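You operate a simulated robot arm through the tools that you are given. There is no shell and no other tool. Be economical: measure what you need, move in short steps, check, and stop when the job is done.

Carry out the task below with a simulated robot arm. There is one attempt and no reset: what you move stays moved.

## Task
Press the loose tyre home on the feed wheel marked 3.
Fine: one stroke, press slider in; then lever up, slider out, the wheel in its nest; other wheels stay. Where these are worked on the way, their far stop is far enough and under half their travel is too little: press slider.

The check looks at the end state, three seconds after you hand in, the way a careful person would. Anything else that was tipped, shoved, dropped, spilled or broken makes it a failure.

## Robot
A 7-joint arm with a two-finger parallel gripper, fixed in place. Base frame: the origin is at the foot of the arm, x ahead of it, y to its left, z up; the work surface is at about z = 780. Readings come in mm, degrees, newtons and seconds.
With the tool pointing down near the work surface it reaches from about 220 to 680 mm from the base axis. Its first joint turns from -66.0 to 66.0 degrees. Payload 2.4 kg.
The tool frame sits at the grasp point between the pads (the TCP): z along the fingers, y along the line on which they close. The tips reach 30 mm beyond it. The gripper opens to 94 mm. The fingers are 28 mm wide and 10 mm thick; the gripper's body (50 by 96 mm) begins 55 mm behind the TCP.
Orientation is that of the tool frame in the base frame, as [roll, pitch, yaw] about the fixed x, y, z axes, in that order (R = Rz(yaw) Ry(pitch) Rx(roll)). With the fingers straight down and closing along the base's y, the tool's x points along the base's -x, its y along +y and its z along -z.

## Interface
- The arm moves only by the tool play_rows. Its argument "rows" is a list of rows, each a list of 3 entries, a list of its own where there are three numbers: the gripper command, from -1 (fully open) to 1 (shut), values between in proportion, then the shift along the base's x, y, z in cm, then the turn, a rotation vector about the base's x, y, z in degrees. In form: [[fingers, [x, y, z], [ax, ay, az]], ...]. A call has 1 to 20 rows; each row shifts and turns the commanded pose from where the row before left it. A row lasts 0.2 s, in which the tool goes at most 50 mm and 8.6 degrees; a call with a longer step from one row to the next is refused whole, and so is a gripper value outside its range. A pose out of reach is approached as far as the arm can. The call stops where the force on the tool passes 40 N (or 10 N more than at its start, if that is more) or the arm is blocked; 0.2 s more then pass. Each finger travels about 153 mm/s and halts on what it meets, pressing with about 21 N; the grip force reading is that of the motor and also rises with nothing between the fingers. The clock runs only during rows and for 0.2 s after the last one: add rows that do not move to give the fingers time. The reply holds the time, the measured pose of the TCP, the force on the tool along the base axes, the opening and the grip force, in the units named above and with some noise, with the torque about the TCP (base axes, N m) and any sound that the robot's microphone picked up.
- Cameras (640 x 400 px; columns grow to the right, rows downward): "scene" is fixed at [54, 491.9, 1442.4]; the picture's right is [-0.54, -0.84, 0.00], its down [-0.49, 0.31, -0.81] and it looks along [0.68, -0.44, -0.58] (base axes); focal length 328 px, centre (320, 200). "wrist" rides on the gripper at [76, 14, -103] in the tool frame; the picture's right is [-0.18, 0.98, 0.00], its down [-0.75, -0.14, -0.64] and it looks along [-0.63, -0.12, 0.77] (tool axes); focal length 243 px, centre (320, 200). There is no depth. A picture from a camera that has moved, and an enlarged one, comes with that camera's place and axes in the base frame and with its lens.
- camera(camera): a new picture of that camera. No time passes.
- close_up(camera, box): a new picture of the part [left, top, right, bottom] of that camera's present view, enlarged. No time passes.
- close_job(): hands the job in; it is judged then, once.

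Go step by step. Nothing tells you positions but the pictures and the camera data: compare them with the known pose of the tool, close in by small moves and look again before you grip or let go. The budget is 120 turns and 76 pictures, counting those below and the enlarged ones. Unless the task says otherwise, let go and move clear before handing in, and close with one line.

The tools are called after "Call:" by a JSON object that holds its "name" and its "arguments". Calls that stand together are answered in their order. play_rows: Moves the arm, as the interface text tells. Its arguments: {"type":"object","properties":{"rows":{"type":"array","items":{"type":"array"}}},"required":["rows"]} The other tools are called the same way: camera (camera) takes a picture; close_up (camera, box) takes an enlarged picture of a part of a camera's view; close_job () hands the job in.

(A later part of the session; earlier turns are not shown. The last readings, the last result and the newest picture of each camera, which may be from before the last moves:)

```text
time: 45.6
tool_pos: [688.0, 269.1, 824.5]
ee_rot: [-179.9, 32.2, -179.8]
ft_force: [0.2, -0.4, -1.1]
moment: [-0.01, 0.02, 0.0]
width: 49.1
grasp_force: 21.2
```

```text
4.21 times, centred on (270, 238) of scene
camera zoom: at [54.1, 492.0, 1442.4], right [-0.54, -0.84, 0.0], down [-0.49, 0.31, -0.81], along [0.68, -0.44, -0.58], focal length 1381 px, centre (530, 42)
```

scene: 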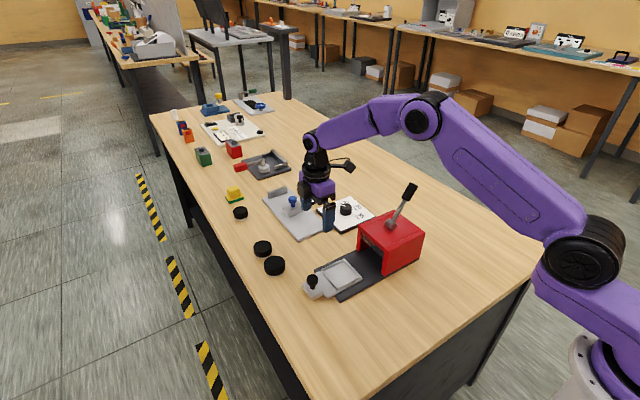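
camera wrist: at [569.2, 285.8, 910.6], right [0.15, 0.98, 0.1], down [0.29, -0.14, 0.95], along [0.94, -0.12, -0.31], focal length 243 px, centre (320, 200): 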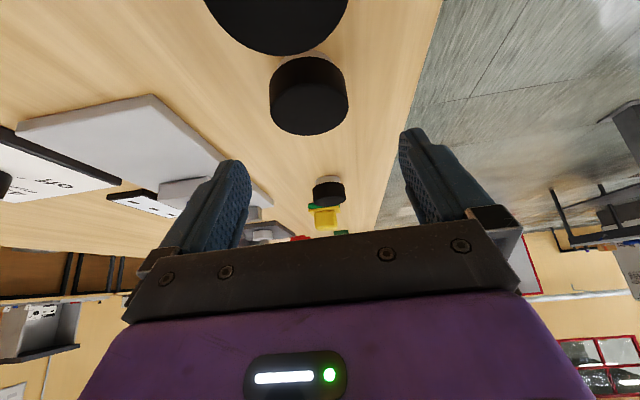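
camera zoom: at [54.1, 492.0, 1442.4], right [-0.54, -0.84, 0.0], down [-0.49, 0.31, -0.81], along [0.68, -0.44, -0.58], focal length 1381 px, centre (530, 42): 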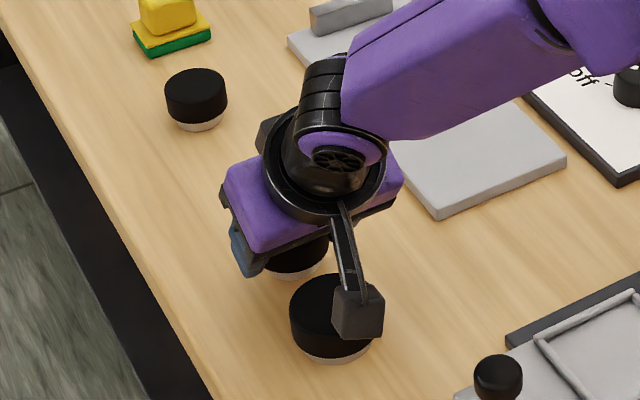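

B is held at 49 mm. I'll raise it, bring it in, and then show its underside.

Call:
{"name": "play_rows", "arguments": {"rows": [[1, [0, 0, 0.8], [0, 0, 0]], [1, [0, 0, 1.2], [0, 0, 0]], [1, [0, 0, 1.5], [0, 0, 0]], [1, [0, 0, 1.5], [0, 0, 0]], [1, [0, 0, 1.5], [0, 0, 0]], [1, [-0.7, 0, 1.5], [0, 0, 0]], [1, [-1, 0, 1.5], [0, 4, 0]], [1, [-1.2, 0, 1.5], [0, 4, 0]], [1, [-1.2, 0, 1.5], [0, 4, 0]], [1, [-1.2, 0, 1.5], [0, 4, 0]], [1, [-1.2, 0, 1.5], [0, 4, 0]], [1, [-1.2, 0, 1.5], [0, 4, 0]], [1, [-1.2, 0, 1.5], [0, 4, 0]], [1, [-1.2, 0, 1.5], [0, 4, 0]], [1, [-1.2, 0, 1], [0, 0, 0]], [1, [-1.2, 0, 0.5], [0, 0, 0]], [1, [-1.2, 0, 0], [0, 0, 0]], [1, [-1.2, 0, 0], [0, 0, 0]]]}}

Call:
{"name": "play_rows", "arguments": {"rows": [[1, [0, 0, 0], [5, 1.5, 0]], [1, [0, 0, 0], [6, 2, 0]], [1, [0, 0, 0], [6, 2, 0]], [1, [0, 0, 0], [6, 2, 0]], [1, [0, 0, 0], [6, 2, 0]], [1, [0, 0, 0], [6, 2, 0]], [1, [0, 0, 0], [6, 2, 0]], [1, [0, 0, 0], [6, 2, 0]], [1, [0, 0, 0], [6, 2, 0]], [1, [0, 0, 0], [6, 2, 0]], [1, [0, 0, 0], [6, 2, 0]], [1, [0, 0, 0], [6, 2, 0]], [1, [0, 0, 0], [5, 4, 0]], [1, [0, 0, 0], [5, 4, 0]], [1, [0, 0, 0], [5, 4, 0]]]}}

Call:
{"name": "close_up", "arguments": {"camera": "scene", "box": [235, 170, 345, 250]}}

```text
time: 49.4
tool_pos: [537.1, 268.5, 1040.8]
ee_rot: [-179.9, 0.1, -179.8]
ft_force: [0.0, -0.1, -1.5]
moment: [0.0, -0.02, 0.03]
width: 48.9
grasp_force: 21.2
```

```text
time: 52.6
tool_pos: [538.6, 266.6, 1039.0]
ee_rot: [86.9, -24.8, -159.9]
ft_force: [0.2, 0.3, -0.9]
moment: [-0.05, -0.05, -0.03]
width: 49.1
grasp_force: 20.8
```

```text
5.00 times, centred on (290, 210) of scene
camera zoom: at [54.1, 492.0, 1442.4], right [-0.54, -0.84, 0.0], down [-0.49, 0.31, -0.81], along [0.68, -0.44, -0.58], focal length 1640 px, centre (470, 150)
```

zoom: 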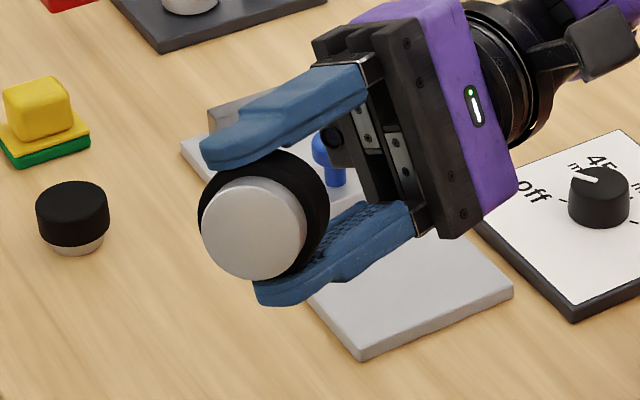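

B's underside is blank at this zoom as well. The mark may be very small, so I'll zoom in much harder.

Call:
{"name": "close_up", "arguments": {"camera": "scene", "box": [272, 195, 308, 230]}}

Call:
{"name": "close_up", "arguments": {"camera": "scene", "box": [230, 203, 252, 223]}}

Call:
{"name": "close_up", "arguments": {"camera": "scene", "box": [258, 250, 290, 280]}}

```text
11.43 times, centred on (290, 212) of scene
camera zoom: at [54.1, 492.0, 1442.4], right [-0.54, -0.84, 0.0], down [-0.49, 0.31, -0.81], along [0.68, -0.44, -0.58], focal length 3748 px, centre (663, 57)
```

zoom: 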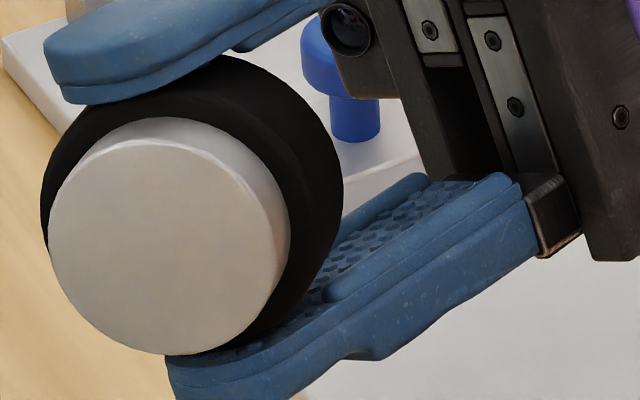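

```text
16.00 times, centred on (241, 213) of scene
camera zoom: at [54.1, 492.0, 1442.4], right [-0.54, -0.84, 0.0], down [-0.49, 0.31, -0.81], along [0.68, -0.44, -0.58], focal length 5248 px, centre (1584, -8)
```

zoom: 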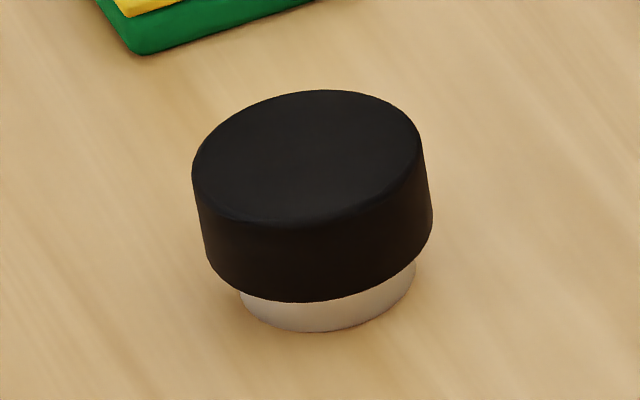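

```text
13.33 times, centred on (274, 265) of scene
camera zoom: at [54.1, 492.0, 1442.4], right [-0.54, -0.84, 0.0], down [-0.49, 0.31, -0.81], along [0.68, -0.44, -0.58], focal length 4373 px, centre (933, -667)
```

zoom: 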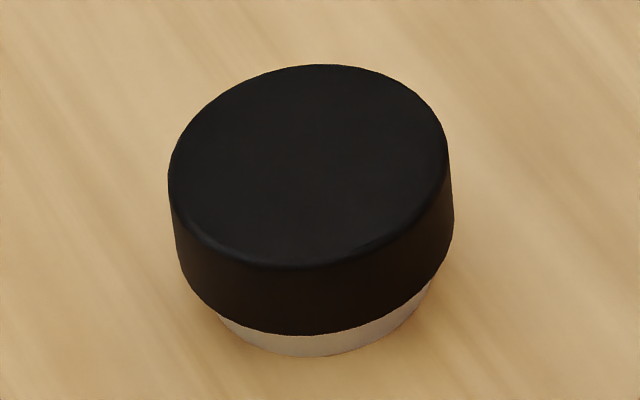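

Still no marks. B's original +x hub strip hasn't been seen yet, so I'll roll it into view.

Call:
{"name": "play_rows", "arguments": {"rows": [[1, [0, 0, 0], [2.6, -7.7, -0.4]], [1, [0, 0, 0], [2.6, -7.7, -0.4]], [1, [0, 0, 0], [2.6, -7.7, -0.4]], [1, [0, 0, 0], [2.6, -7.7, -0.4]], [1, [0, 0, 0], [2.6, -7.7, -0.4]], [1, [0, 0, 0], [2.6, -7.7, -0.4]], [1, [0, 0, 0], [2.6, -7.7, -0.4]], [1, [0, 0, 0], [2.6, -7.7, -0.4]], [1, [0, 0, 0], [2.6, -7.7, -0.4]], [1, [0, 0, 0], [2.6, -7.7, -0.4]]]}}

Call:
{"name": "close_up", "arguments": {"camera": "scene", "box": [260, 180, 320, 235]}}

Call:
{"name": "play_rows", "arguments": {"rows": [[1, [0, 0, 0], [2.6, -7.7, -0.4]], [1, [0, 0, 0], [2.6, -7.7, -0.4]], [1, [0, 0, 0], [2.6, -7.7, -0.4]], [1, [0, 0, 0], [2.6, -7.7, -0.4]], [1, [0, 0, 0], [2.6, -7.7, -0.4]], [1, [0, 0, 0], [2.6, -7.7, -0.4]], [1, [0, 0, 0], [2.6, -7.7, -0.4]], [1, [0, 0, 0], [2.6, -7.7, -0.4]], [1, [0, 0, 0], [2.6, -7.7, -0.4]]]}}

Call:
{"name": "close_up", "arguments": {"camera": "scene", "box": [260, 180, 320, 235]}}

```text
time: 54.8
tool_pos: [539.1, 267.0, 1040.7]
ee_rot: [85.2, 56.6, -165.4]
ft_force: [0.1, 0.2, -1.4]
moment: [0.03, 0.0, 0.0]
width: 49.2
grasp_force: 21.1
```

```text
7.27 times, centred on (290, 208) of scene
camera zoom: at [54.1, 492.0, 1442.4], right [-0.54, -0.84, 0.0], down [-0.49, 0.31, -0.81], along [0.68, -0.44, -0.58], focal length 2385 px, centre (538, 146)
```

zoom: 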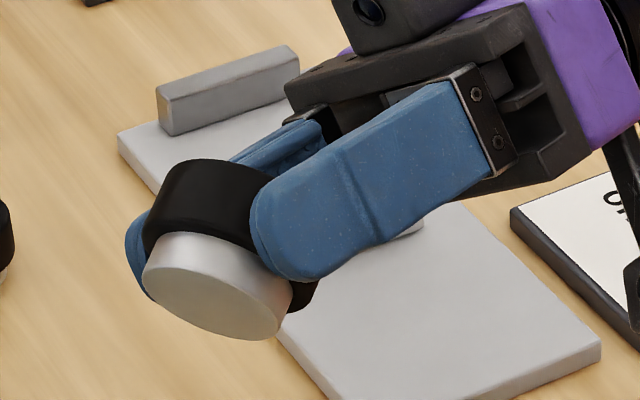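

```text
time: 56.8
tool_pos: [541.3, 266.5, 1039.7]
ee_rot: [-85.7, 50.0, 21.2]
ft_force: [-4.7, 11.3, -2.0]
moment: [0.05, 0.03, -0.08]
width: 48.7
grasp_force: 20.8
```

```text
7.27 times, centred on (290, 208) of scene
camera zoom: at [53.6, 493.1, 1442.1], right [-0.54, -0.84, 0.0], down [-0.49, 0.31, -0.81], along [0.68, -0.44, -0.58], focal length 2385 px, centre (538, 146)
```

zoom: 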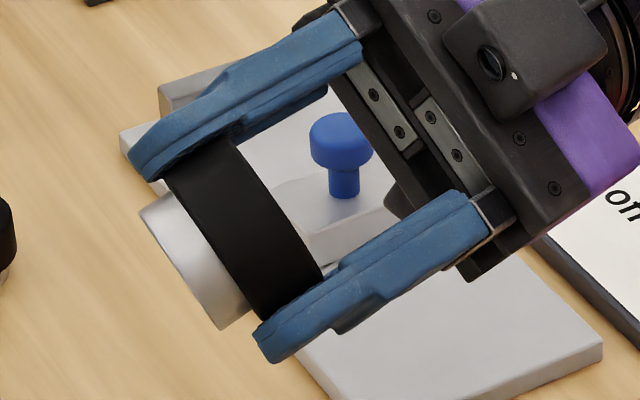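

No mark there either, but the reply shows 11 N on the tool. I'll pause and check whether that was only the motion.

Call:
{"name": "play_rows", "arguments": {"rows": [[1, [0, 0, 0], [0, 0, 0]], [1, [0, 0, 0], [0, 0, 0]]]}}

Call:
{"name": "camera", "arguments": {"camera": "scene"}}

```text
time: 57.4
tool_pos: [538.6, 268.8, 1041.0]
ee_rot: [-85.7, 50.1, 21.9]
ft_force: [-0.2, 1.0, -1.7]
moment: [-0.03, 0.02, 0.01]
width: 49.1
grasp_force: 21.6
```

```text
29 pictures are left
```

scene: 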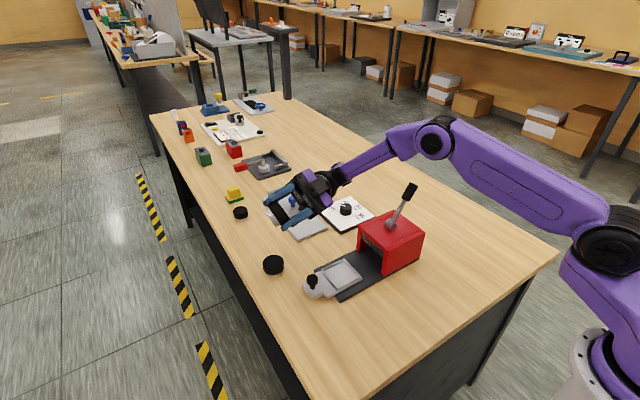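

That was only a transient. I'll zoom the wrist camera on the top face of the wheel I'm holding, in case there's faint embossing.

Call:
{"name": "close_up", "arguments": {"camera": "wrist", "box": [265, 120, 375, 230]}}

Call:
{"name": "close_up", "arguments": {"camera": "scene", "box": [300, 180, 440, 300]}}

```text
3.64 times, centred on (320, 175) of wrist
camera zoom: at [605.7, 186.0, 966.2], right [-0.84, -0.25, -0.49], down [-0.14, -0.76, 0.64], along [-0.53, 0.6, 0.6], focal length 882 px, centre (320, 291)
```

zoom: 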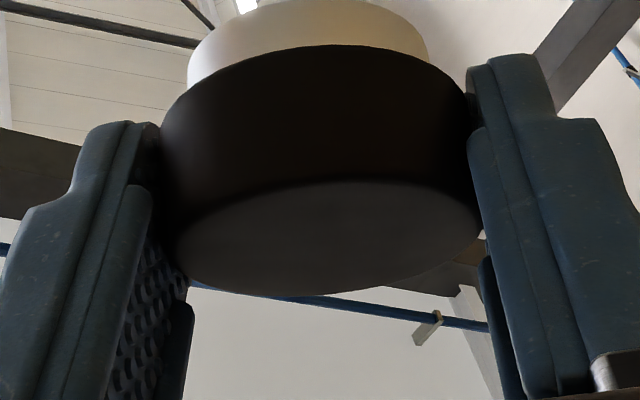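

```text
3.33 times, centred on (370, 240) of scene
camera zoom: at [54.0, 492.0, 1442.4], right [-0.54, -0.84, 0.0], down [-0.49, 0.31, -0.81], along [0.68, -0.44, -0.58], focal length 1093 px, centre (153, 67)
```

zoom: 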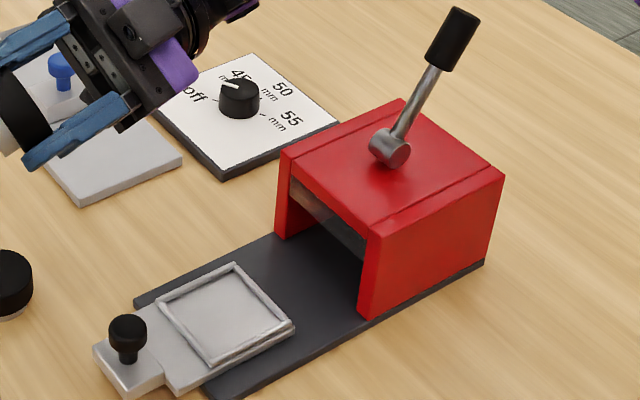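

Nothing is visible on B either. I'll undo the roll and tilt, clear the view, and then read the small cards near the dial, which may explain the numbering.

Call:
{"name": "play_rows", "arguments": {"rows": [[1, [0, 0, 0], [-2.6, 7.7, 0.4]], [1, [0, 0, 0], [-2.6, 7.7, 0.4]], [1, [0, 0, 0], [-2.6, 7.7, 0.4]], [1, [0, 0, 0], [-2.6, 7.7, 0.4]], [1, [0, 0, 0], [-2.6, 7.7, 0.4]], [1, [0, 0, 0], [-2.6, 7.7, 0.4]], [1, [0, 0, 0], [-2.6, 7.7, 0.4]], [1, [0, 0, 0], [-2.6, 7.7, 0.4]], [1, [0, 0, 0], [-2.6, 7.7, 0.4]], [1, [0, 0, 0], [-2.6, 7.7, 0.4]], [1, [0, 0, 0], [-2.6, 7.7, 0.4]], [1, [0, 0, 0], [-2.6, 7.7, 0.4]], [1, [0, 0, 0], [-2.6, 7.7, 0.4]], [1, [0, 0, 0], [-2.6, 7.7, 0.4]], [1, [0, 0, 0], [-2.6, 7.7, 0.4]], [1, [0, 0, 0], [-2.6, 7.7, 0.4]], [1, [0, 0, 0], [-2.6, 7.7, 0.4]], [1, [0, 0, 0], [-2.6, 7.7, 0.4]], [1, [0, 0, 0], [-2.6, 7.7, 0.4]]]}}

Call:
{"name": "play_rows", "arguments": {"rows": [[1, [0, 0, 0], [-5, -4, 0]], [1, [0, 0, 0], [-5, -4, 0]], [1, [0, 0, 0], [-5, -4, 0]], [1, [0, 0, 0], [-6, -2, 0]], [1, [0, 0, 0], [-6, -2, 0]], [1, [0, 0, 0], [-6, -2, 0]], [1, [0, 0, 0], [-6, -2, 0]], [1, [0, 0, 0], [-6, -2, 0]], [1, [0, 0, 0], [-6, -2, 0]], [1, [0, 0, 0], [-6, -2, 0]], [1, [0, 0, 0], [-6, -2, 0]], [1, [0, 0, 0], [-6, -2, 0]], [1, [0, 0, 0], [-6, -2, 0]], [1, [0, 0, 0], [-6, -2, 0]], [1, [0, 0, 0], [-5, -1.5, 0]]]}}

```text
time: 61.4
tool_pos: [538.5, 266.8, 1040.2]
ee_rot: [87.0, -24.9, -160.1]
ft_force: [0.1, 0.4, -0.6]
moment: [-0.01, -0.01, -0.01]
width: 49.2
grasp_force: 20.7
```

```text
time: 64.6
tool_pos: [537.6, 268.5, 1040.2]
ee_rot: [-179.9, 0.4, -179.9]
ft_force: [1.2, 0.3, -1.5]
moment: [-0.02, 0.0, 0.01]
width: 48.9
grasp_force: 21.3
```

Call:
{"name": "close_up", "arguments": {"camera": "scene", "box": [255, 160, 385, 250]}}

Call:
{"name": "camera", "arguments": {"camera": "wrist"}}

```text
4.44 times, centred on (320, 205) of scene
camera zoom: at [54.1, 492.0, 1442.4], right [-0.54, -0.84, 0.0], down [-0.49, 0.31, -0.81], along [0.68, -0.44, -0.58], focal length 1458 px, centre (320, 178)
```

zoom: 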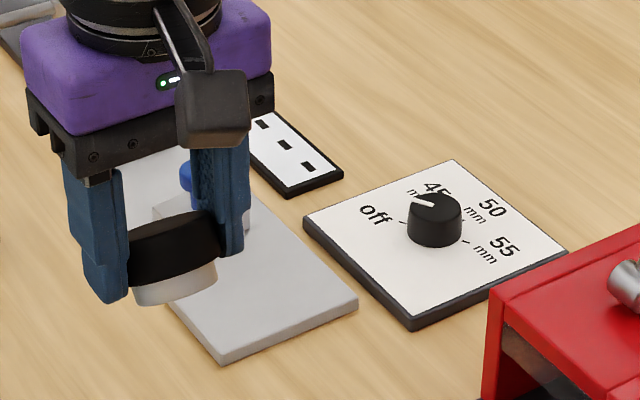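

```text
25 pictures are left
camera wrist: at [461.5, 282.3, 1141.2], right [0.18, 0.98, 0.0], down [0.75, -0.14, 0.65], along [0.64, -0.12, -0.76], focal length 243 px, centre (320, 200)
```

wrist: 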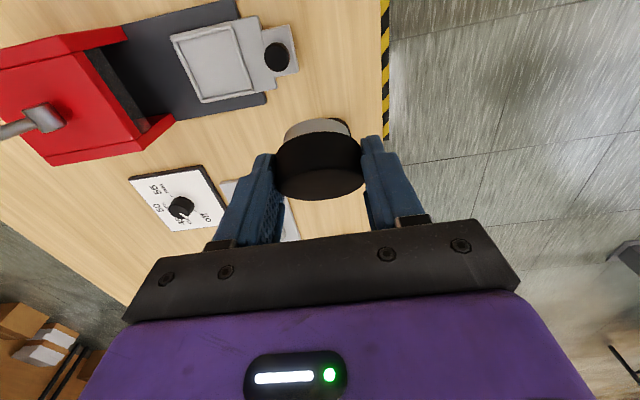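

The card only shows three dashes. I'll check the wood where B stood, and look once more at A's top at extreme zoom.

Call:
{"name": "close_up", "arguments": {"camera": "scene", "box": [264, 254, 284, 268]}}

Call:
{"name": "close_up", "arguments": {"camera": "wrist", "box": [270, 115, 370, 205]}}

```text
16.00 times, centred on (274, 261) of scene
camera zoom: at [54.1, 492.0, 1442.4], right [-0.54, -0.84, 0.0], down [-0.49, 0.31, -0.81], along [0.68, -0.44, -0.58], focal length 5248 px, centre (1056, -776)
```

zoom: 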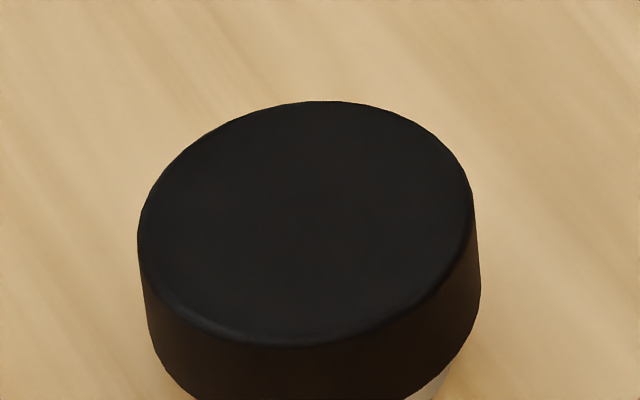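

```text
4.44 times, centred on (320, 160) of wrist
camera zoom: at [461.5, 282.3, 1141.2], right [0.18, 0.98, 0.0], down [0.75, -0.14, 0.65], along [0.64, -0.12, -0.76], focal length 1078 px, centre (320, 378)
```

zoom: 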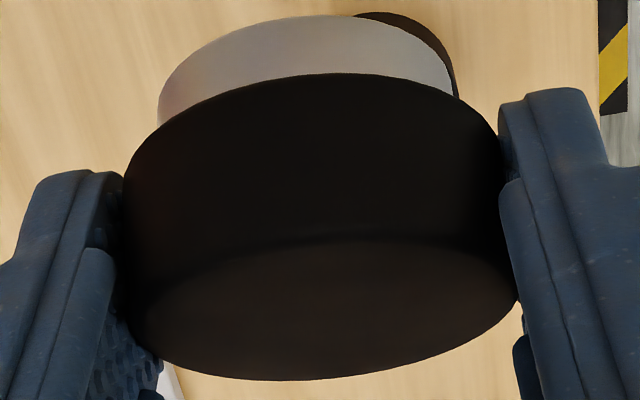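

No mark is visible anywhere I can look. I'll put B back on its own spot first, reversing the path I lifted it by.

Call:
{"name": "play_rows", "arguments": {"rows": [[1, [1.2, 0, 0], [0, 0, 0]], [1, [1.2, 0, 0], [0, 0, 0]], [1, [1.2, 0, -0.5], [0, 0, 0]], [1, [1.2, 0, -1], [0, 0, 0]], [1, [1.2, 0, -1.5], [0, -4, 0]], [1, [1.2, 0, -1.5], [0, -4, 0]], [1, [1.2, 0, -1.5], [0, -4, 0]], [1, [1.2, 0, -1.5], [0, -4, 0]], [1, [1.2, 0, -1.5], [0, -4, 0]], [1, [1.2, 0, -1.5], [0, -4, 0]], [1, [1.2, 0, -1.5], [0, -4, 0]], [1, [1, 0, -1.5], [0, -4, 0]], [1, [0.7, 0, -1.5], [0, 0, 0]], [1, [0, 0, -1.5], [0, 0, 0]], [1, [0, 0, -1.5], [0, 0, 0]], [1, [0, 0, -1.5], [0, 0, 0]], [1, [0, 0, -1], [0, 0, 0]], [1, [0, 0, 0], [0, 0, 0]]]}}

Call:
{"name": "play_rows", "arguments": {"rows": [[1, [0, 0, -0.5], [0, 0, 0]], [1, [0, 0, -0.4], [0, 0, 0]], [1, [0, 0, 0], [0, 0, 0]]]}}

```text
time: 68.4
tool_pos: [688.1, 266.6, 834.9]
ee_rot: [-179.8, 32.2, -179.9]
ft_force: [-0.1, -0.2, -2.0]
moment: [0.01, 0.01, -0.01]
width: 48.9
grasp_force: 21.1
```

```text
time: 69.2
tool_pos: [687.4, 269.0, 827.2]
ee_rot: [-179.9, 32.3, -179.8]
ft_force: [-0.3, 0.6, -1.8]
moment: [-0.02, -0.01, -0.02]
width: 49.1
grasp_force: 20.8
```

Call:
{"name": "play_rows", "arguments": {"rows": [[1, [0, 0, -0.4], [0, 0, 0]], [1, [0, 0, -0.4], [0, 0, 0]], [1, [0, 0, -0.2], [0, 0, 0]], [1, [0, 0, 0], [0, 0, 0]]]}}

Call:
{"name": "play_rows", "arguments": {"rows": [[1, [0, 0, -0.15], [0, 0, 0]], [1, [0, 0, 0], [0, 0, 0]]]}}

Call:
{"name": "play_rows", "arguments": {"rows": [[1, [0, 0, -0.1], [0, 0, 0]], [1, [0, 0, 0], [0, 0, 0]]]}}

```text
time: 70.2
tool_pos: [687.1, 268.4, 816.2]
ee_rot: [-180.0, 32.1, -179.8]
ft_force: [-0.4, -0.2, -2.2]
moment: [0.04, 0.02, 0.0]
width: 48.9
grasp_force: 21.4
```

```text
time: 70.8
tool_pos: [687.3, 268.3, 815.4]
ee_rot: [-179.9, 32.3, -179.7]
ft_force: [-2.2, -0.3, 4.0]
moment: [0.0, -0.08, -0.03]
width: 48.8
grasp_force: 21.8
```

```text
time: 71.4
tool_pos: [687.8, 268.9, 815.7]
ee_rot: [-179.9, 32.5, -179.8]
ft_force: [-4.6, -2.7, 13.3]
moment: [-0.07, 0.08, -0.01]
width: 48.8
grasp_force: 20.9
```

B is down. I'll release it, rise, and swing back above A.

Call:
{"name": "play_rows", "arguments": {"rows": [[1, [0, 0, 0.1], [0, 0, 0]], [0, [0, 0, 0], [0, 0, 0]], [-1, [0, 0, 0], [0, 0, 0]], [-1, [0, 0, 0], [0, 0, 0]], [-1, [0, 0, 2], [0, 0, 0]], [-1, [0, 0, 3], [0, 0, 0]], [-1, [-2, 0, 2], [0, 8, 0]], [-1, [-2, 0, 1], [0, 8, 0]], [-1, [-2, 0, 0], [0, 8, 0]], [-1, [-2, 0, 0], [0, 8, 0]], [-1, [-2, 0, 0], [0, 0, 0]]]}}

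Call:
{"name": "camera", "arguments": {"camera": "wrist"}}

Call:
{"name": "close_up", "arguments": {"camera": "scene", "box": [230, 200, 310, 285]}}

```text
time: 73.8
tool_pos: [585.4, 266.8, 893.8]
ee_rot: [-179.9, 0.1, -180.0]
ft_force: [-0.4, -0.1, 0.4]
moment: [-0.01, 0.0, 0.0]
width: 94.0
grasp_force: 0.0
```

```text
22 pictures are left
camera wrist: at [509.8, 281.8, 995.2], right [0.18, 0.98, 0.0], down [0.75, -0.14, 0.64], along [0.63, -0.12, -0.77], focal length 243 px, centre (320, 200)
```

wrist: 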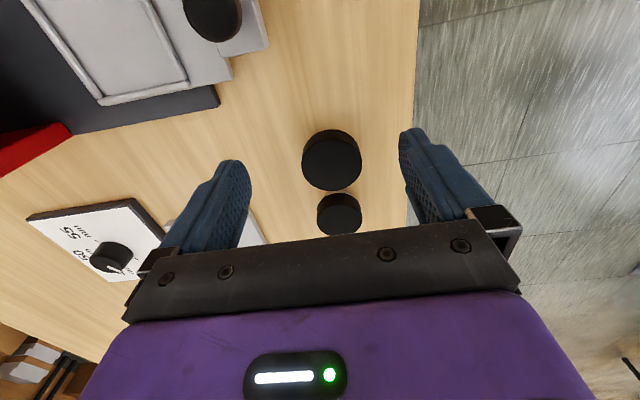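

```text
4.71 times, centred on (270, 242) of scene
camera zoom: at [54.1, 491.9, 1442.4], right [-0.54, -0.84, 0.0], down [-0.49, 0.31, -0.81], along [0.68, -0.44, -0.58], focal length 1543 px, centre (555, 0)
```

zoom: 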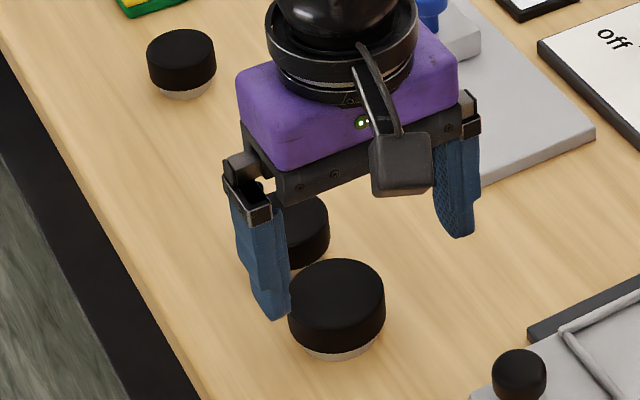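

A and B both stand where they were. One part of A's hub is still unseen and now faces -x-y. I'll swing the camera there before deciding.

Call:
{"name": "play_rows", "arguments": {"rows": [[-1, [-0.3, -1, 0], [0, 0, 7.5]], [-1, [-0.3, -1, 0], [0, 0, 7.5]], [-1, [-0.3, -1, 0], [0, 0, 7.5]], [-1, [-0.3, -1, 0], [0, 0, 7.5]], [-1, [-0.3, -1, 0], [0, 0, 7.5]], [-1, [-0.3, -1, 0], [0, 0, 7.5]], [-1, [0, 0, 0], [0, 0, 0]]]}}

Call:
{"name": "close_up", "arguments": {"camera": "wrist", "box": [250, 110, 400, 235]}}

```text
time: 75.4
tool_pos: [568.8, 207.1, 895.5]
ee_rot: [-180.0, 0.4, -134.8]
ft_force: [1.0, -0.4, -0.1]
moment: [0.06, 0.01, -0.02]
width: 93.8
grasp_force: 0.0
```

```text
3.20 times, centred on (325, 172) of wrist
camera zoom: at [505.6, 162.6, 995.9], right [-0.57, 0.82, 0.0], down [0.63, 0.43, 0.65], along [0.53, 0.37, -0.76], focal length 776 px, centre (304, 288)
```

zoom: 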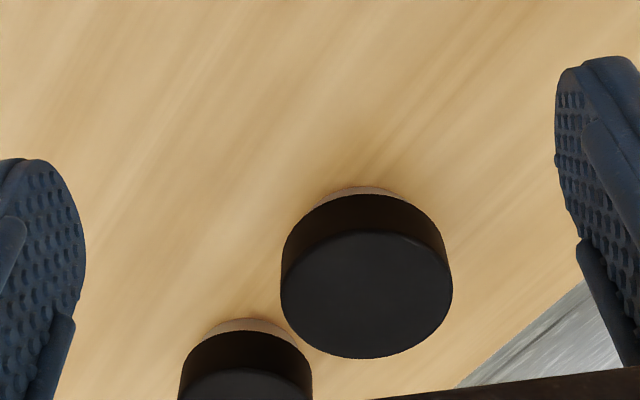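

Nothing there either. A is the 55 mm wheel, which is the third size on the dial. It is also the only wheel within normal reach of this press, so I'll work A. I'll go back over it and grip slightly higher, so the tips will clear the nest rim.

Call:
{"name": "play_rows", "arguments": {"rows": [[-1, [0.9, 1, 0], [0, 0, -7.5]], [-1, [0.9, 1, 0], [0, 0, -7.5]], [-1, [0.9, 1, 0], [0, 0, -7.5]], [-1, [0.9, 1, 0], [0, 0, -7.5]], [-1, [0.9, 1, 0], [0, 0, -7.5]], [-1, [0.9, 1, 0], [0, 0, -7.5]], [-1, [0.4, 0.45, -2], [0, 0, 0]], [-1, [0, 0, -3], [0, 0, 0]], [-1, [0, 0, -2.8], [0, 0, 0]], [-1, [0, 0, 0], [0, 0, 0]], [0, [0, 0, 0], [0, 0, 0]], [0.3, [0, 0, 0], [0, 0, 0]], [1, [0, 0, 0], [0, 0, 0]], [1, [0, 0, 0], [0, 0, 0]], [1, [0, 0, 0], [0, 0, 0]]]}}

Call:
{"name": "play_rows", "arguments": {"rows": [[1, [0, 0, 0.2], [0, 0, 0]], [1, [0, 0, 0.3], [0, 0, 0]], [1, [0, 0, 0.5], [0, 0, 0]], [1, [0, 0, 0], [0, 0, 0]]]}}

```text
time: 78.6
tool_pos: [627.7, 270.8, 818.1]
ee_rot: [180.0, 0.2, -179.9]
ft_force: [-0.3, 0.4, 0.8]
moment: [0.04, 0.01, -0.01]
width: 53.8
grasp_force: 20.8
```

```text
time: 79.6
tool_pos: [627.4, 271.5, 827.2]
ee_rot: [180.0, 0.3, -179.8]
ft_force: [0.7, 0.0, -1.5]
moment: [-0.01, -0.01, 0.02]
width: 53.9
grasp_force: 21.3
```

It holds. I'll raise it and carry it slowly over the nest near (504,135).

Call:
{"name": "play_rows", "arguments": {"rows": [[1, [0, 0, 0.8], [0, 0, 0]], [1, [0, 0, 1.2], [0, 0, 0]], [1, [0, 0, 1.5], [0, 0, 0]], [1, [0, 0, 1.5], [0, 0, 0]], [1, [-0.5, -0.5, 1.2], [0, 0, 0]], [1, [-1.1, -1.2, 0.6], [0, 0, 0]], [1, [-1.1, -1.2, 0], [0, 0, 0]], [1, [-1.1, -1.2, 0], [0, 0, 0]], [1, [-1.1, -1.2, 0], [0, 0, 0]], [1, [-1.1, -1.2, 0], [0, 0, 0]], [1, [-1.1, -1.2, 0], [0, 0, 0]], [1, [-1.1, -1.2, 0], [0, 0, 0]], [1, [-1.1, -1.3, 0], [0, 0, 0]], [1, [-1.1, -1.3, 0], [0, 0, 0]], [1, [-1.1, -1.3, 0], [0, 0, 0]], [1, [-0.8, -1.0, 0], [0, 0, 0]], [1, [0, 0, 0], [0, 0, 0]]]}}

Call:
{"name": "camera", "arguments": {"camera": "wrist"}}

Call:
{"name": "close_up", "arguments": {"camera": "scene", "box": [285, 190, 425, 300]}}

```text
time: 83.2
tool_pos: [503.2, 134.5, 895.0]
ee_rot: [-179.9, 0.2, -179.8]
ft_force: [-0.6, -0.1, -2.0]
moment: [-0.03, 0.01, -0.02]
width: 53.8
grasp_force: 21.0
```

```text
19 pictures are left
camera wrist: at [428.1, 148.4, 996.3], right [0.18, 0.98, 0.0], down [0.75, -0.14, 0.65], along [0.63, -0.12, -0.76], focal length 243 px, centre (320, 200)
```

wrist: 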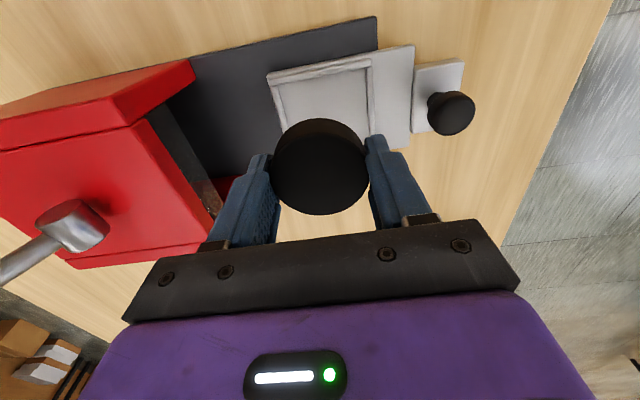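

```text
3.64 times, centred on (355, 245) of scene
camera zoom: at [54.1, 491.9, 1442.4], right [-0.54, -0.84, 0.0], down [-0.49, 0.31, -0.81], along [0.68, -0.44, -0.58], focal length 1193 px, centre (193, 36)
```

zoom: 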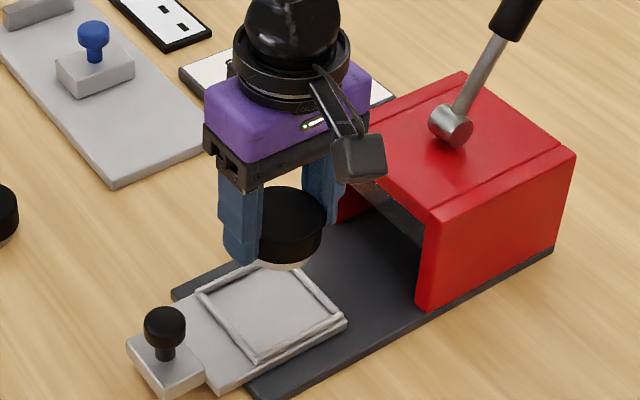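

The nest centre works out at about (503,135) and is turned roughly 4°. I'll descend part way and check the alignment.

Call:
{"name": "play_rows", "arguments": {"rows": [[1, [0, 0, -1.2], [0, 0, 0]], [1, [0, 0, -1.2], [0, 0, 0]], [1, [0, 0, -1.0], [0, 0, 0]], [1, [0, 0, -0.8], [0, 0, 0]], [1, [0, 0, 0], [0, 0, 0]]]}}

Call:
{"name": "close_up", "arguments": {"camera": "scene", "box": [300, 220, 400, 300]}}

Call:
{"name": "close_up", "arguments": {"camera": "wrist", "box": [220, 40, 440, 230]}}

```text
time: 84.4
tool_pos: [503.3, 133.8, 852.6]
ee_rot: [180.0, 0.3, -179.9]
ft_force: [-0.2, 0.3, -1.1]
moment: [0.0, 0.0, -0.01]
width: 53.8
grasp_force: 21.0
```

```text
5.00 times, centred on (350, 260) of scene
camera zoom: at [54.1, 492.0, 1442.4], right [-0.54, -0.84, 0.0], down [-0.49, 0.31, -0.81], along [0.68, -0.44, -0.58], focal length 1640 px, centre (170, -100)
```

zoom: 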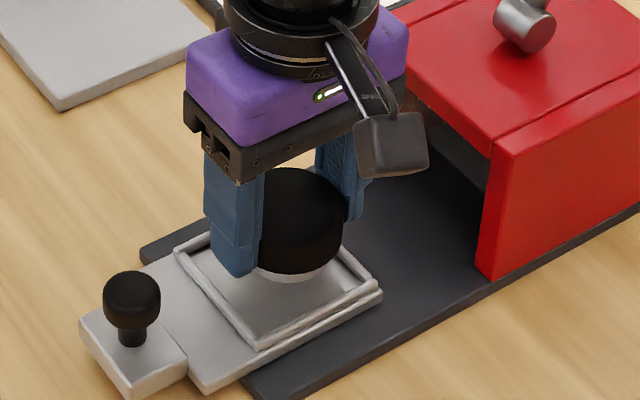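

```text
2.11 times, centred on (330, 135) of wrist
camera zoom: at [427.7, 148.6, 954.0], right [0.18, 0.98, 0.0], down [0.75, -0.14, 0.65], along [0.63, -0.12, -0.76], focal length 511 px, centre (299, 337)
```

zoom: 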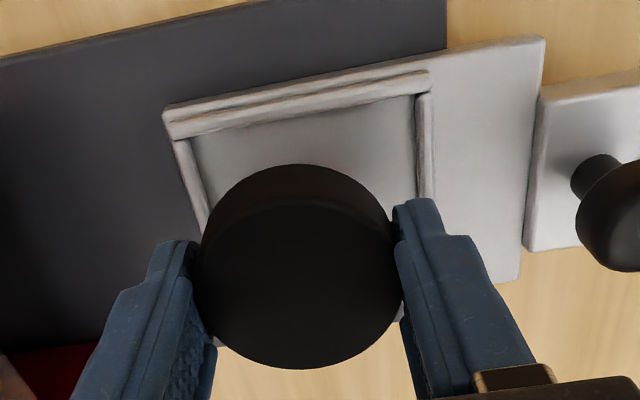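

The alignment is within 1–2 mm. I'll lower in small steps until it touches.

Call:
{"name": "play_rows", "arguments": {"rows": [[1, [0.1, 0.1, -0.4], [0, 0, 0]], [1, [0, 0, -0.3], [0, 0, 0]], [1, [0, 0, -0.2], [0, 0, 0]], [1, [0, 0, -0.1], [0, 0, 0]], [1, [0, 0, 0], [0, 0, 0]]]}}

Call:
{"name": "play_rows", "arguments": {"rows": [[1, [0, 0, -0.2], [0, 0, 0]], [1, [0, 0, -0.1], [0, 0, 0]], [1, [0, 0, 0], [0, 0, 0]]]}}

```text
time: 85.6
tool_pos: [504.1, 134.8, 842.5]
ee_rot: [180.0, 0.2, -179.8]
ft_force: [0.3, 0.4, -1.1]
moment: [0.0, 0.0, 0.02]
width: 53.5
grasp_force: 21.3
```

```text
time: 86.4
tool_pos: [505.0, 134.7, 839.4]
ee_rot: [-180.0, 0.2, -179.8]
ft_force: [-0.2, 0.6, -0.6]
moment: [0.0, 0.0, -0.04]
width: 53.8
grasp_force: 21.0
```

Call:
{"name": "play_rows", "arguments": {"rows": [[1, [0, 0, -0.15], [0, 0, 0]], [1, [0, 0, -0.15], [0, 0, 0]], [1, [0, 0, 0], [0, 0, 0]]]}}

Call:
{"name": "play_rows", "arguments": {"rows": [[1, [0, 0, -0.15], [0, 0, 0]], [1, [0, 0, 0], [0, 0, 0]]]}}

Call:
{"name": "close_up", "arguments": {"camera": "scene", "box": [300, 220, 400, 300]}}

```text
time: 87.2
tool_pos: [504.8, 134.1, 837.2]
ee_rot: [-180.0, 0.3, -179.8]
ft_force: [-5.1, 0.0, 14.4]
moment: [0.02, 0.21, 0.0]
width: 53.7
grasp_force: 21.2
```

```text
time: 87.8
tool_pos: [505.8, 135.4, 836.5]
ee_rot: [-179.9, 0.3, -179.9]
ft_force: [-4.5, -0.5, 25.1]
moment: [-0.33, 0.24, 0.11]
width: 54.1
grasp_force: 21.2
```

```text
5.00 times, centred on (350, 260) of scene
camera zoom: at [53.5, 491.8, 1442.5], right [-0.54, -0.84, 0.0], down [-0.49, 0.31, -0.81], along [0.68, -0.44, -0.58], focal length 1640 px, centre (170, -100)
```

zoom: 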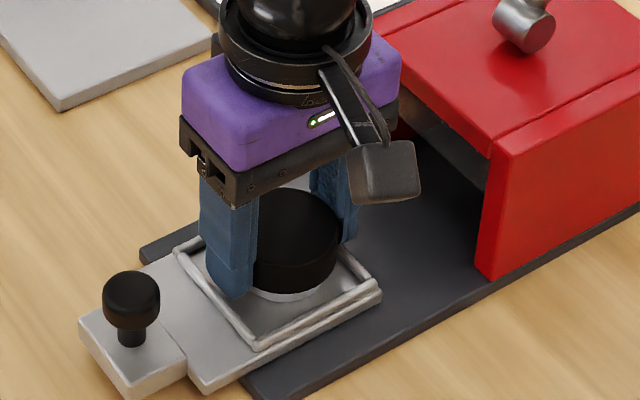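

The hub is down inside the nest rim. I'll ease off, open modestly, rise and check.

Call:
{"name": "play_rows", "arguments": {"rows": [[1, [0, 0, 0.25], [0, 0, 0]], [-0.3, [0, 0, 0], [0, 0, 0]], [-0.5, [0, 0, 0], [0, 0, 0]], [-0.5, [0, 0, 0], [0, 0, 0]], [-0.5, [0, 0, 1.5], [0, 0, 0]], [-0.5, [0, 0, 3], [0, 0, 0]], [-0.5, [0, 0, 4], [0, 0, 0]], [-0.5, [-2, 0, 3], [0, 0, 0]], [-0.5, [-3, 0, 2], [0, 0, 0]]]}}

Call:
{"name": "camera", "arguments": {"camera": "wrist"}}

Call:
{"name": "close_up", "arguments": {"camera": "scene", "box": [290, 180, 430, 300]}}

```text
time: 89.8
tool_pos: [453.7, 135.7, 972.2]
ee_rot: [180.0, 0.2, -179.9]
ft_force: [0.1, 0.1, 0.9]
moment: [-0.01, -0.01, 0.02]
width: 70.8
grasp_force: 0.0
```

```text
14 pictures are left
camera wrist: at [377.8, 150.1, 1073.9], right [0.18, 0.98, 0.0], down [0.75, -0.14, 0.65], along [0.63, -0.12, -0.76], focal length 243 px, centre (320, 200)
```

wrist: 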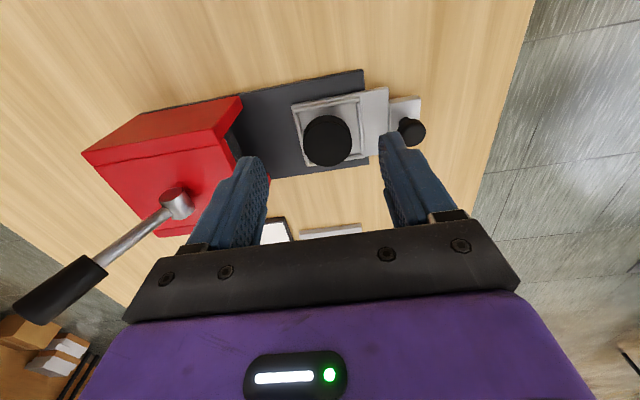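

```text
3.33 times, centred on (360, 240) of scene
camera zoom: at [54.0, 491.9, 1442.4], right [-0.54, -0.84, 0.0], down [-0.49, 0.31, -0.81], along [0.68, -0.44, -0.58], focal length 1093 px, centre (187, 67)
```

zoom: 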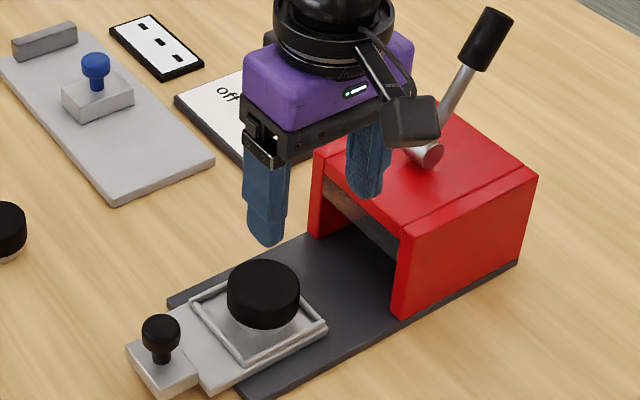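

The wheel sits in the nest. The slider knob is near (507,220) with its centre at z about 831. I'll turn the gripper a quarter turn so it closes along x with the camera away from the press, and move above the knob.

Call:
{"name": "play_rows", "arguments": {"rows": [[-0.5, [0.5, 0.76, 0], [0, 0, -8.2]], [-0.5, [0.5, 0.76, 0], [0, 0, -8.2]], [-0.5, [0.5, 0.76, 0], [0, 0, -8.2]], [-0.5, [0.5, 0.76, 0], [0, 0, -8.2]], [-0.5, [0.5, 0.76, 0], [0, 0, -8.2]], [-0.5, [0.5, 0.76, -1], [0, 0, -8.2]], [-0.5, [0.5, 0.76, -1], [0, 0, -8.2]], [-0.5, [0.5, 0.76, -1], [0, 0, -8.2]], [-0.5, [0.5, 0.76, -1], [0, 0, -8.2]], [-0.5, [0.5, 0.76, -1], [0, 0, -8.2]], [-0.5, [0.3, 0.8, -1], [0, 0, -8]], [-0.5, [0, 0, 0], [0, 0, 0]]]}}

Call:
{"name": "camera", "arguments": {"camera": "wrist"}}

Call:
{"name": "close_up", "arguments": {"camera": "scene", "box": [270, 200, 400, 310]}}

```text
time: 92.4
tool_pos: [507.7, 219.7, 911.9]
ee_rot: [-179.9, 0.2, 90.0]
ft_force: [0.4, 0.3, 0.4]
moment: [0.02, 0.04, 0.01]
width: 70.4
grasp_force: 0.0
```

```text
12 pictures are left
camera wrist: at [522.8, 295.7, 1013.1], right [0.98, -0.18, 0.0], down [-0.14, -0.75, 0.65], along [-0.12, -0.63, -0.76], focal length 243 px, centre (320, 200)
```

wrist: 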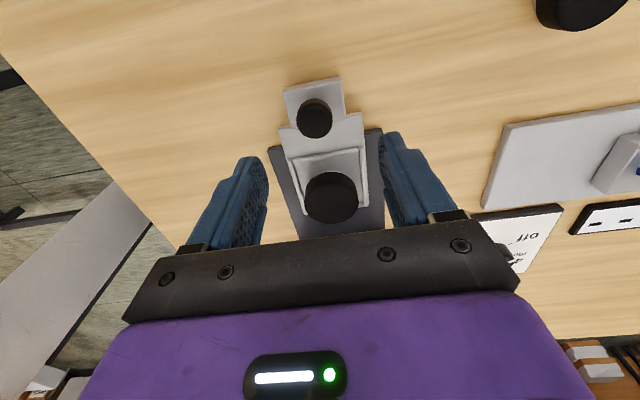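

```text
3.64 times, centred on (335, 255) of scene
camera zoom: at [54.0, 492.0, 1442.4], right [-0.54, -0.84, 0.0], down [-0.49, 0.31, -0.81], along [0.68, -0.44, -0.58], focal length 1193 px, centre (266, 0)
```

zoom: 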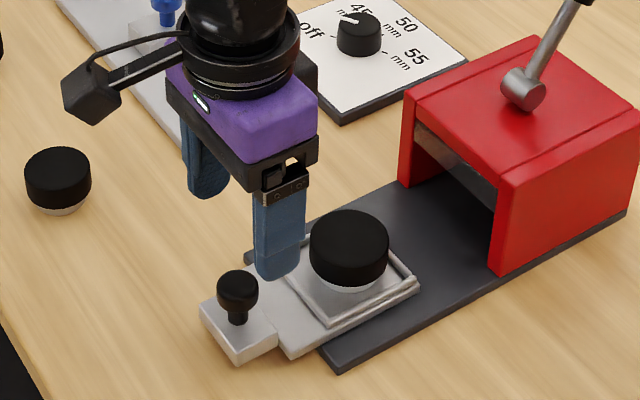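

The knob is at about (505,221). I'll lower around it and close.

Call:
{"name": "play_rows", "arguments": {"rows": [[-0.5, [-0.2, 0.1, -2], [0, 0, 0]], [-0.5, [0, 0, -2], [0, 0, 0]], [-0.5, [0, 0, -2], [0, 0, 0]], [-0.5, [0, 0, -1.4], [0, 0, 0]], [-0.5, [0, 0, 0], [0, 0, 0]], [0, [0, 0, 0], [0, 0, 0]], [1, [0, 0, 0], [0, 0, 0]], [1, [0, 0, 0], [0, 0, 0]], [1, [0, 0, 0], [0, 0, 0]]]}}

Call:
{"name": "close_up", "arguments": {"camera": "scene", "box": [270, 200, 400, 310]}}

```text
time: 94.4
tool_pos: [505.2, 219.7, 837.6]
ee_rot: [-179.9, 0.3, 90.3]
ft_force: [-5.3, 0.3, 1.5]
moment: [0.02, 0.08, 0.0]
width: 29.2
grasp_force: 44.4
```

```text
3.64 times, centred on (335, 255) of scene
camera zoom: at [53.8, 491.9, 1442.4], right [-0.54, -0.84, 0.0], down [-0.49, 0.31, -0.81], along [0.68, -0.44, -0.58], focal length 1193 px, centre (266, 0)
```

zoom: 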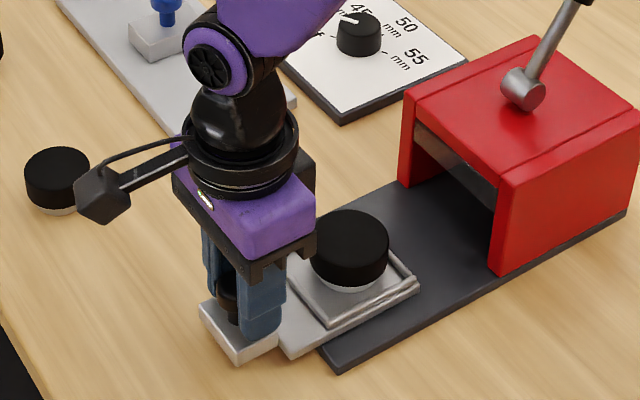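

The knob is gripped. I'll slide inward along the slider's axis, a little at a time, watching the side force.

Call:
{"name": "play_rows", "arguments": {"rows": [[1, [-0.05, -0.8, 0], [0, 0, 0]], [1, [-0.06, -1, 0], [0, 0, 0]], [1, [-0.06, -1, 0], [0, 0, 0]], [1, [0, 0, 0], [0, 0, 0]]]}}

```text
time: 95.4
tool_pos: [504.5, 191.9, 838.3]
ee_rot: [-179.9, 0.3, 90.1]
ft_force: [6.2, 1.5, -20.2]
moment: [-0.04, -0.08, -0.1]
width: 29.2
grasp_force: 45.1
```

Call:
{"name": "play_rows", "arguments": {"rows": [[1, [0.05, 0, -0.15], [0, 0, 0]], [1, [-0.02, -0.8, 0], [0, 0, 0]], [1, [-0.03, -1, 0], [0, 0, 0]], [1, [-0.03, -1, 0], [0, 0, 0]], [1, [0, 0, 0], [0, 0, 0]]]}}

```text
time: 96.6
tool_pos: [504.8, 163.3, 838.0]
ee_rot: [179.9, 0.3, 90.2]
ft_force: [5.8, 2.6, 5.3]
moment: [-0.02, 0.08, -0.04]
width: 29.0
grasp_force: 44.6
```

It slides freely, with 56 mm travelled so far. Continuing.

Call:
{"name": "play_rows", "arguments": {"rows": [[1, [0.03, -0.8, 0], [0, 0, 0]], [1, [-0.01, -1, 0], [0, 0, 0]], [1, [-0.02, -1, 0], [0, 0, 0]], [1, [-0.02, -1, 0], [0, 0, 0]], [1, [0, 0, 0], [0, 0, 0]]]}}

Call:
{"name": "play_rows", "arguments": {"rows": [[1, [0, -1, 0], [0, 0, 0]], [1, [-0.02, -1, 0], [0, 0, 0]], [1, [-0.02, -1, 0], [0, 0, 0]], [1, [0, 0, 0], [0, 0, 0]]]}}

```text
time: 97.8
tool_pos: [504.3, 125.7, 837.1]
ee_rot: [179.9, 0.1, 90.0]
ft_force: [22.5, 0.5, -16.3]
moment: [-0.14, 0.16, -0.21]
width: 29.1
grasp_force: 45.2
```

```text
time: 98.8
tool_pos: [504.9, 95.6, 838.4]
ee_rot: [179.8, 0.3, 90.2]
ft_force: [17.8, 1.4, -13.3]
moment: [-0.03, 0.14, -0.13]
width: 29.0
grasp_force: 45.2
```

Call:
{"name": "play_rows", "arguments": {"rows": [[1, [0.15, 0, -0.1], [0, 0, 0]], [1, [0, -1, 0], [0, 0, 0]], [1, [0, 0, 0], [0, 0, 0]]]}}

Call:
{"name": "close_up", "arguments": {"camera": "scene", "box": [310, 170, 440, 290]}}

```text
time: 99.6
tool_pos: [504.0, 86.4, 837.0]
ee_rot: [179.9, 0.2, 90.2]
ft_force: [3.7, 2.8, 29.7]
moment: [0.28, -0.05, 0.01]
width: 28.7
grasp_force: 44.8
```

```text
3.33 times, centred on (375, 230) of scene
camera zoom: at [53.6, 491.9, 1442.4], right [-0.54, -0.84, 0.0], down [-0.49, 0.31, -0.81], along [0.68, -0.44, -0.58], focal length 1093 px, centre (137, 100)
```

zoom: 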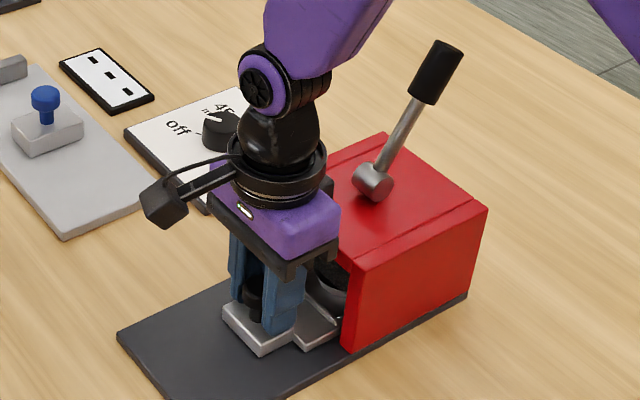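

The wheel is going under the press head. I'll push on gently to the stop.

Call:
{"name": "play_rows", "arguments": {"rows": [[1, [0, 0, 0.1], [0, 0, 0]], [1, [0, -0.6, 0], [0, 0, 0]], [1, [0, -0.6, 0], [0, 0, 0]], [1, [0, 0, 0], [0, 0, 0]]]}}

Call:
{"name": "play_rows", "arguments": {"rows": [[1, [0.05, -0.5, 0], [0, 0, 0]], [1, [0, -0.5, 0], [0, 0, 0]], [1, [0, -0.5, 0], [0, 0, 0]], [1, [0, -0.5, 0], [0, 0, 0]], [1, [0, -0.5, 0], [0, 0, 0]], [1, [0, 0, 0], [0, 0, 0]]]}}

```text
time: 100.6
tool_pos: [504.3, 74.7, 837.5]
ee_rot: [180.0, 0.2, 90.0]
ft_force: [11.1, 2.4, 5.3]
moment: [0.08, -0.23, -0.09]
width: 28.5
grasp_force: 45.2
```

```text
time: 101.5
tool_pos: [505.1, 66.8, 837.9]
ee_rot: [-180.0, 0.1, 91.0]
ft_force: [0.7, 5.0, -0.9]
moment: [0.1, -0.03, 0.0]
width: 28.4
grasp_force: 45.4
stopped in row 4: the force on the tool passed its limit at 44 N (the readings are from after the stop); the commanded pose is now the measured one
```

The slider hit its stop after about 153 mm of travel. I'll release, rise and go above the lever grip, which two views place at (513,-78,973) with its pivot near (506,-21,890).

Call:
{"name": "play_rows", "arguments": {"rows": [[0, [0, 0, 0], [0, 0, 0]], [-0.5, [0, 0, 0], [0, 0, 0]], [-0.5, [0, 0, 0], [0, 0, 0]], [-0.5, [0, 0, 2], [0, 0, 0]], [-0.5, [0, 0, 4], [0, 0, 0]], [-0.5, [0, 0, 4], [0, 0, 0]], [-0.5, [0, 0, 4], [0, 0, 0]], [-0.5, [0, 0, 4], [0, 0, 0]], [-0.5, [0, 0, 4], [0, 0, 0]], [-0.5, [0.2, -3, 0], [0, 0, 0]], [-0.5, [0.2, -3.5, 0], [0, 0, 0]], [-0.5, [0.2, -4, 0], [0, 0, 0]], [-0.5, [0.2, -3.8, 0], [0, 0, 0]], [-0.5, [0, 0, 0], [0, 0, 0]]]}}

Call:
{"name": "camera", "arguments": {"camera": "wrist"}}

Call:
{"name": "close_up", "arguments": {"camera": "scene", "box": [310, 150, 450, 290]}}

```text
time: 104.5
tool_pos: [511.9, -77.4, 1057.7]
ee_rot: [-179.9, 0.1, 90.9]
ft_force: [0.7, -0.1, 0.3]
moment: [-0.02, -0.02, 0.01]
width: 70.3
grasp_force: 0.1
```

```text
8 pictures are left
camera wrist: at [525.7, -1.1, 1158.6], right [0.99, -0.17, 0.0], down [-0.13, -0.75, 0.64], along [-0.11, -0.63, -0.77], focal length 243 px, centre (320, 200)
```

wrist: 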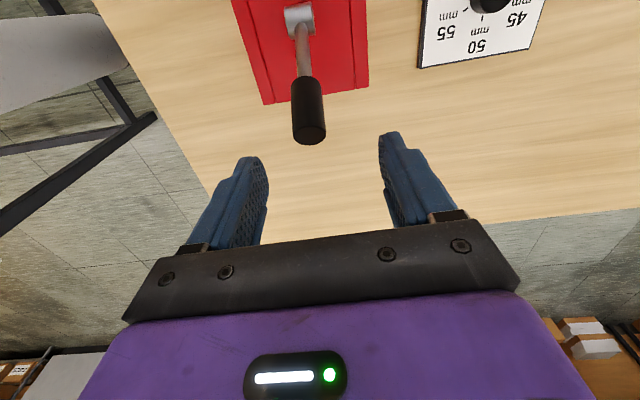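

```text
2.86 times, centred on (380, 220) of scene
camera zoom: at [54.0, 491.9, 1442.4], right [-0.54, -0.84, 0.0], down [-0.49, 0.31, -0.81], along [0.68, -0.44, -0.58], focal length 937 px, centre (149, 143)
```

zoom: 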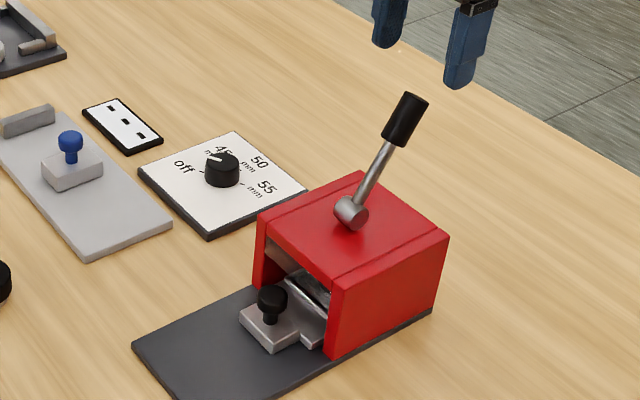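

The slider is fully in, and the lever handle is near (507,-69,978). I'll descend with the fingers either side of it and close.

Call:
{"name": "play_rows", "arguments": {"rows": [[-0.5, [-0.4, 0.7, -2], [0, 0, 0]], [-0.5, [0, 0, -2], [0, 0, 0]], [-0.5, [0, 0, -2], [0, 0, 0]], [-0.5, [0, 0, -2], [0, 0, 0]], [-0.5, [0, 0, 0], [0, 0, 0]], [0, [0, 0, 0], [0, 0, 0]], [0.4, [0, 0, 0], [0, 0, 0]], [1, [0, 0, 0], [0, 0, 0]], [1, [0, 0, 0], [0, 0, 0]]]}}

Call:
{"name": "close_up", "arguments": {"camera": "scene", "box": [340, 130, 460, 250]}}

```text
time: 106.5
tool_pos: [506.0, -69.5, 976.0]
ee_rot: [-179.5, 0.1, 90.8]
ft_force: [-23.0, 0.4, 3.7]
moment: [-0.06, -0.1, 0.29]
width: 27.5
grasp_force: 45.2
```

```text
3.33 times, centred on (400, 190) of scene
camera zoom: at [53.3, 491.9, 1442.4], right [-0.54, -0.84, 0.0], down [-0.49, 0.31, -0.81], along [0.68, -0.44, -0.58], focal length 1093 px, centre (53, 233)
```

zoom: 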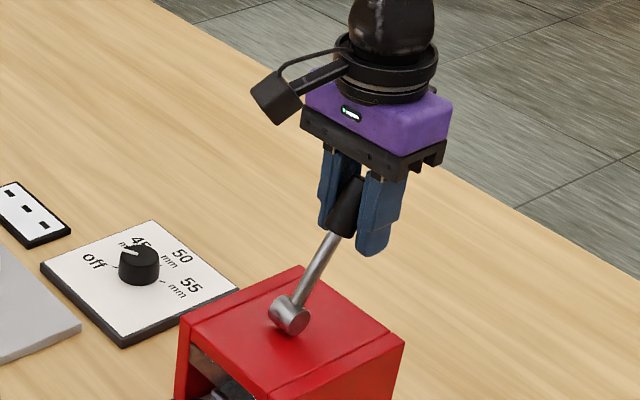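

I have the handle. I'll relieve the side load and try a small move down and back (-y) along the arc.

Call:
{"name": "play_rows", "arguments": {"rows": [[1, [-0.2, 0, 0], [0, 0, 0]], [1, [0, -0.4, -0.25], [0, 0, 0]], [1, [0, -0.4, -0.27], [0, 0, 0]], [1, [0, 0, 0], [0, 0, 0]]]}}

```text
time: 107.2
tool_pos: [505.3, -70.8, 975.1]
ee_rot: [-179.5, -0.1, 91.2]
ft_force: [-8.4, 2.9, 9.7]
moment: [-0.61, 0.05, 0.12]
width: 27.7
grasp_force: 44.8
stopped in row 3: the force on the tool passed its limit at 44 N (the readings are from after the stop); the commanded pose is now the measured one
```

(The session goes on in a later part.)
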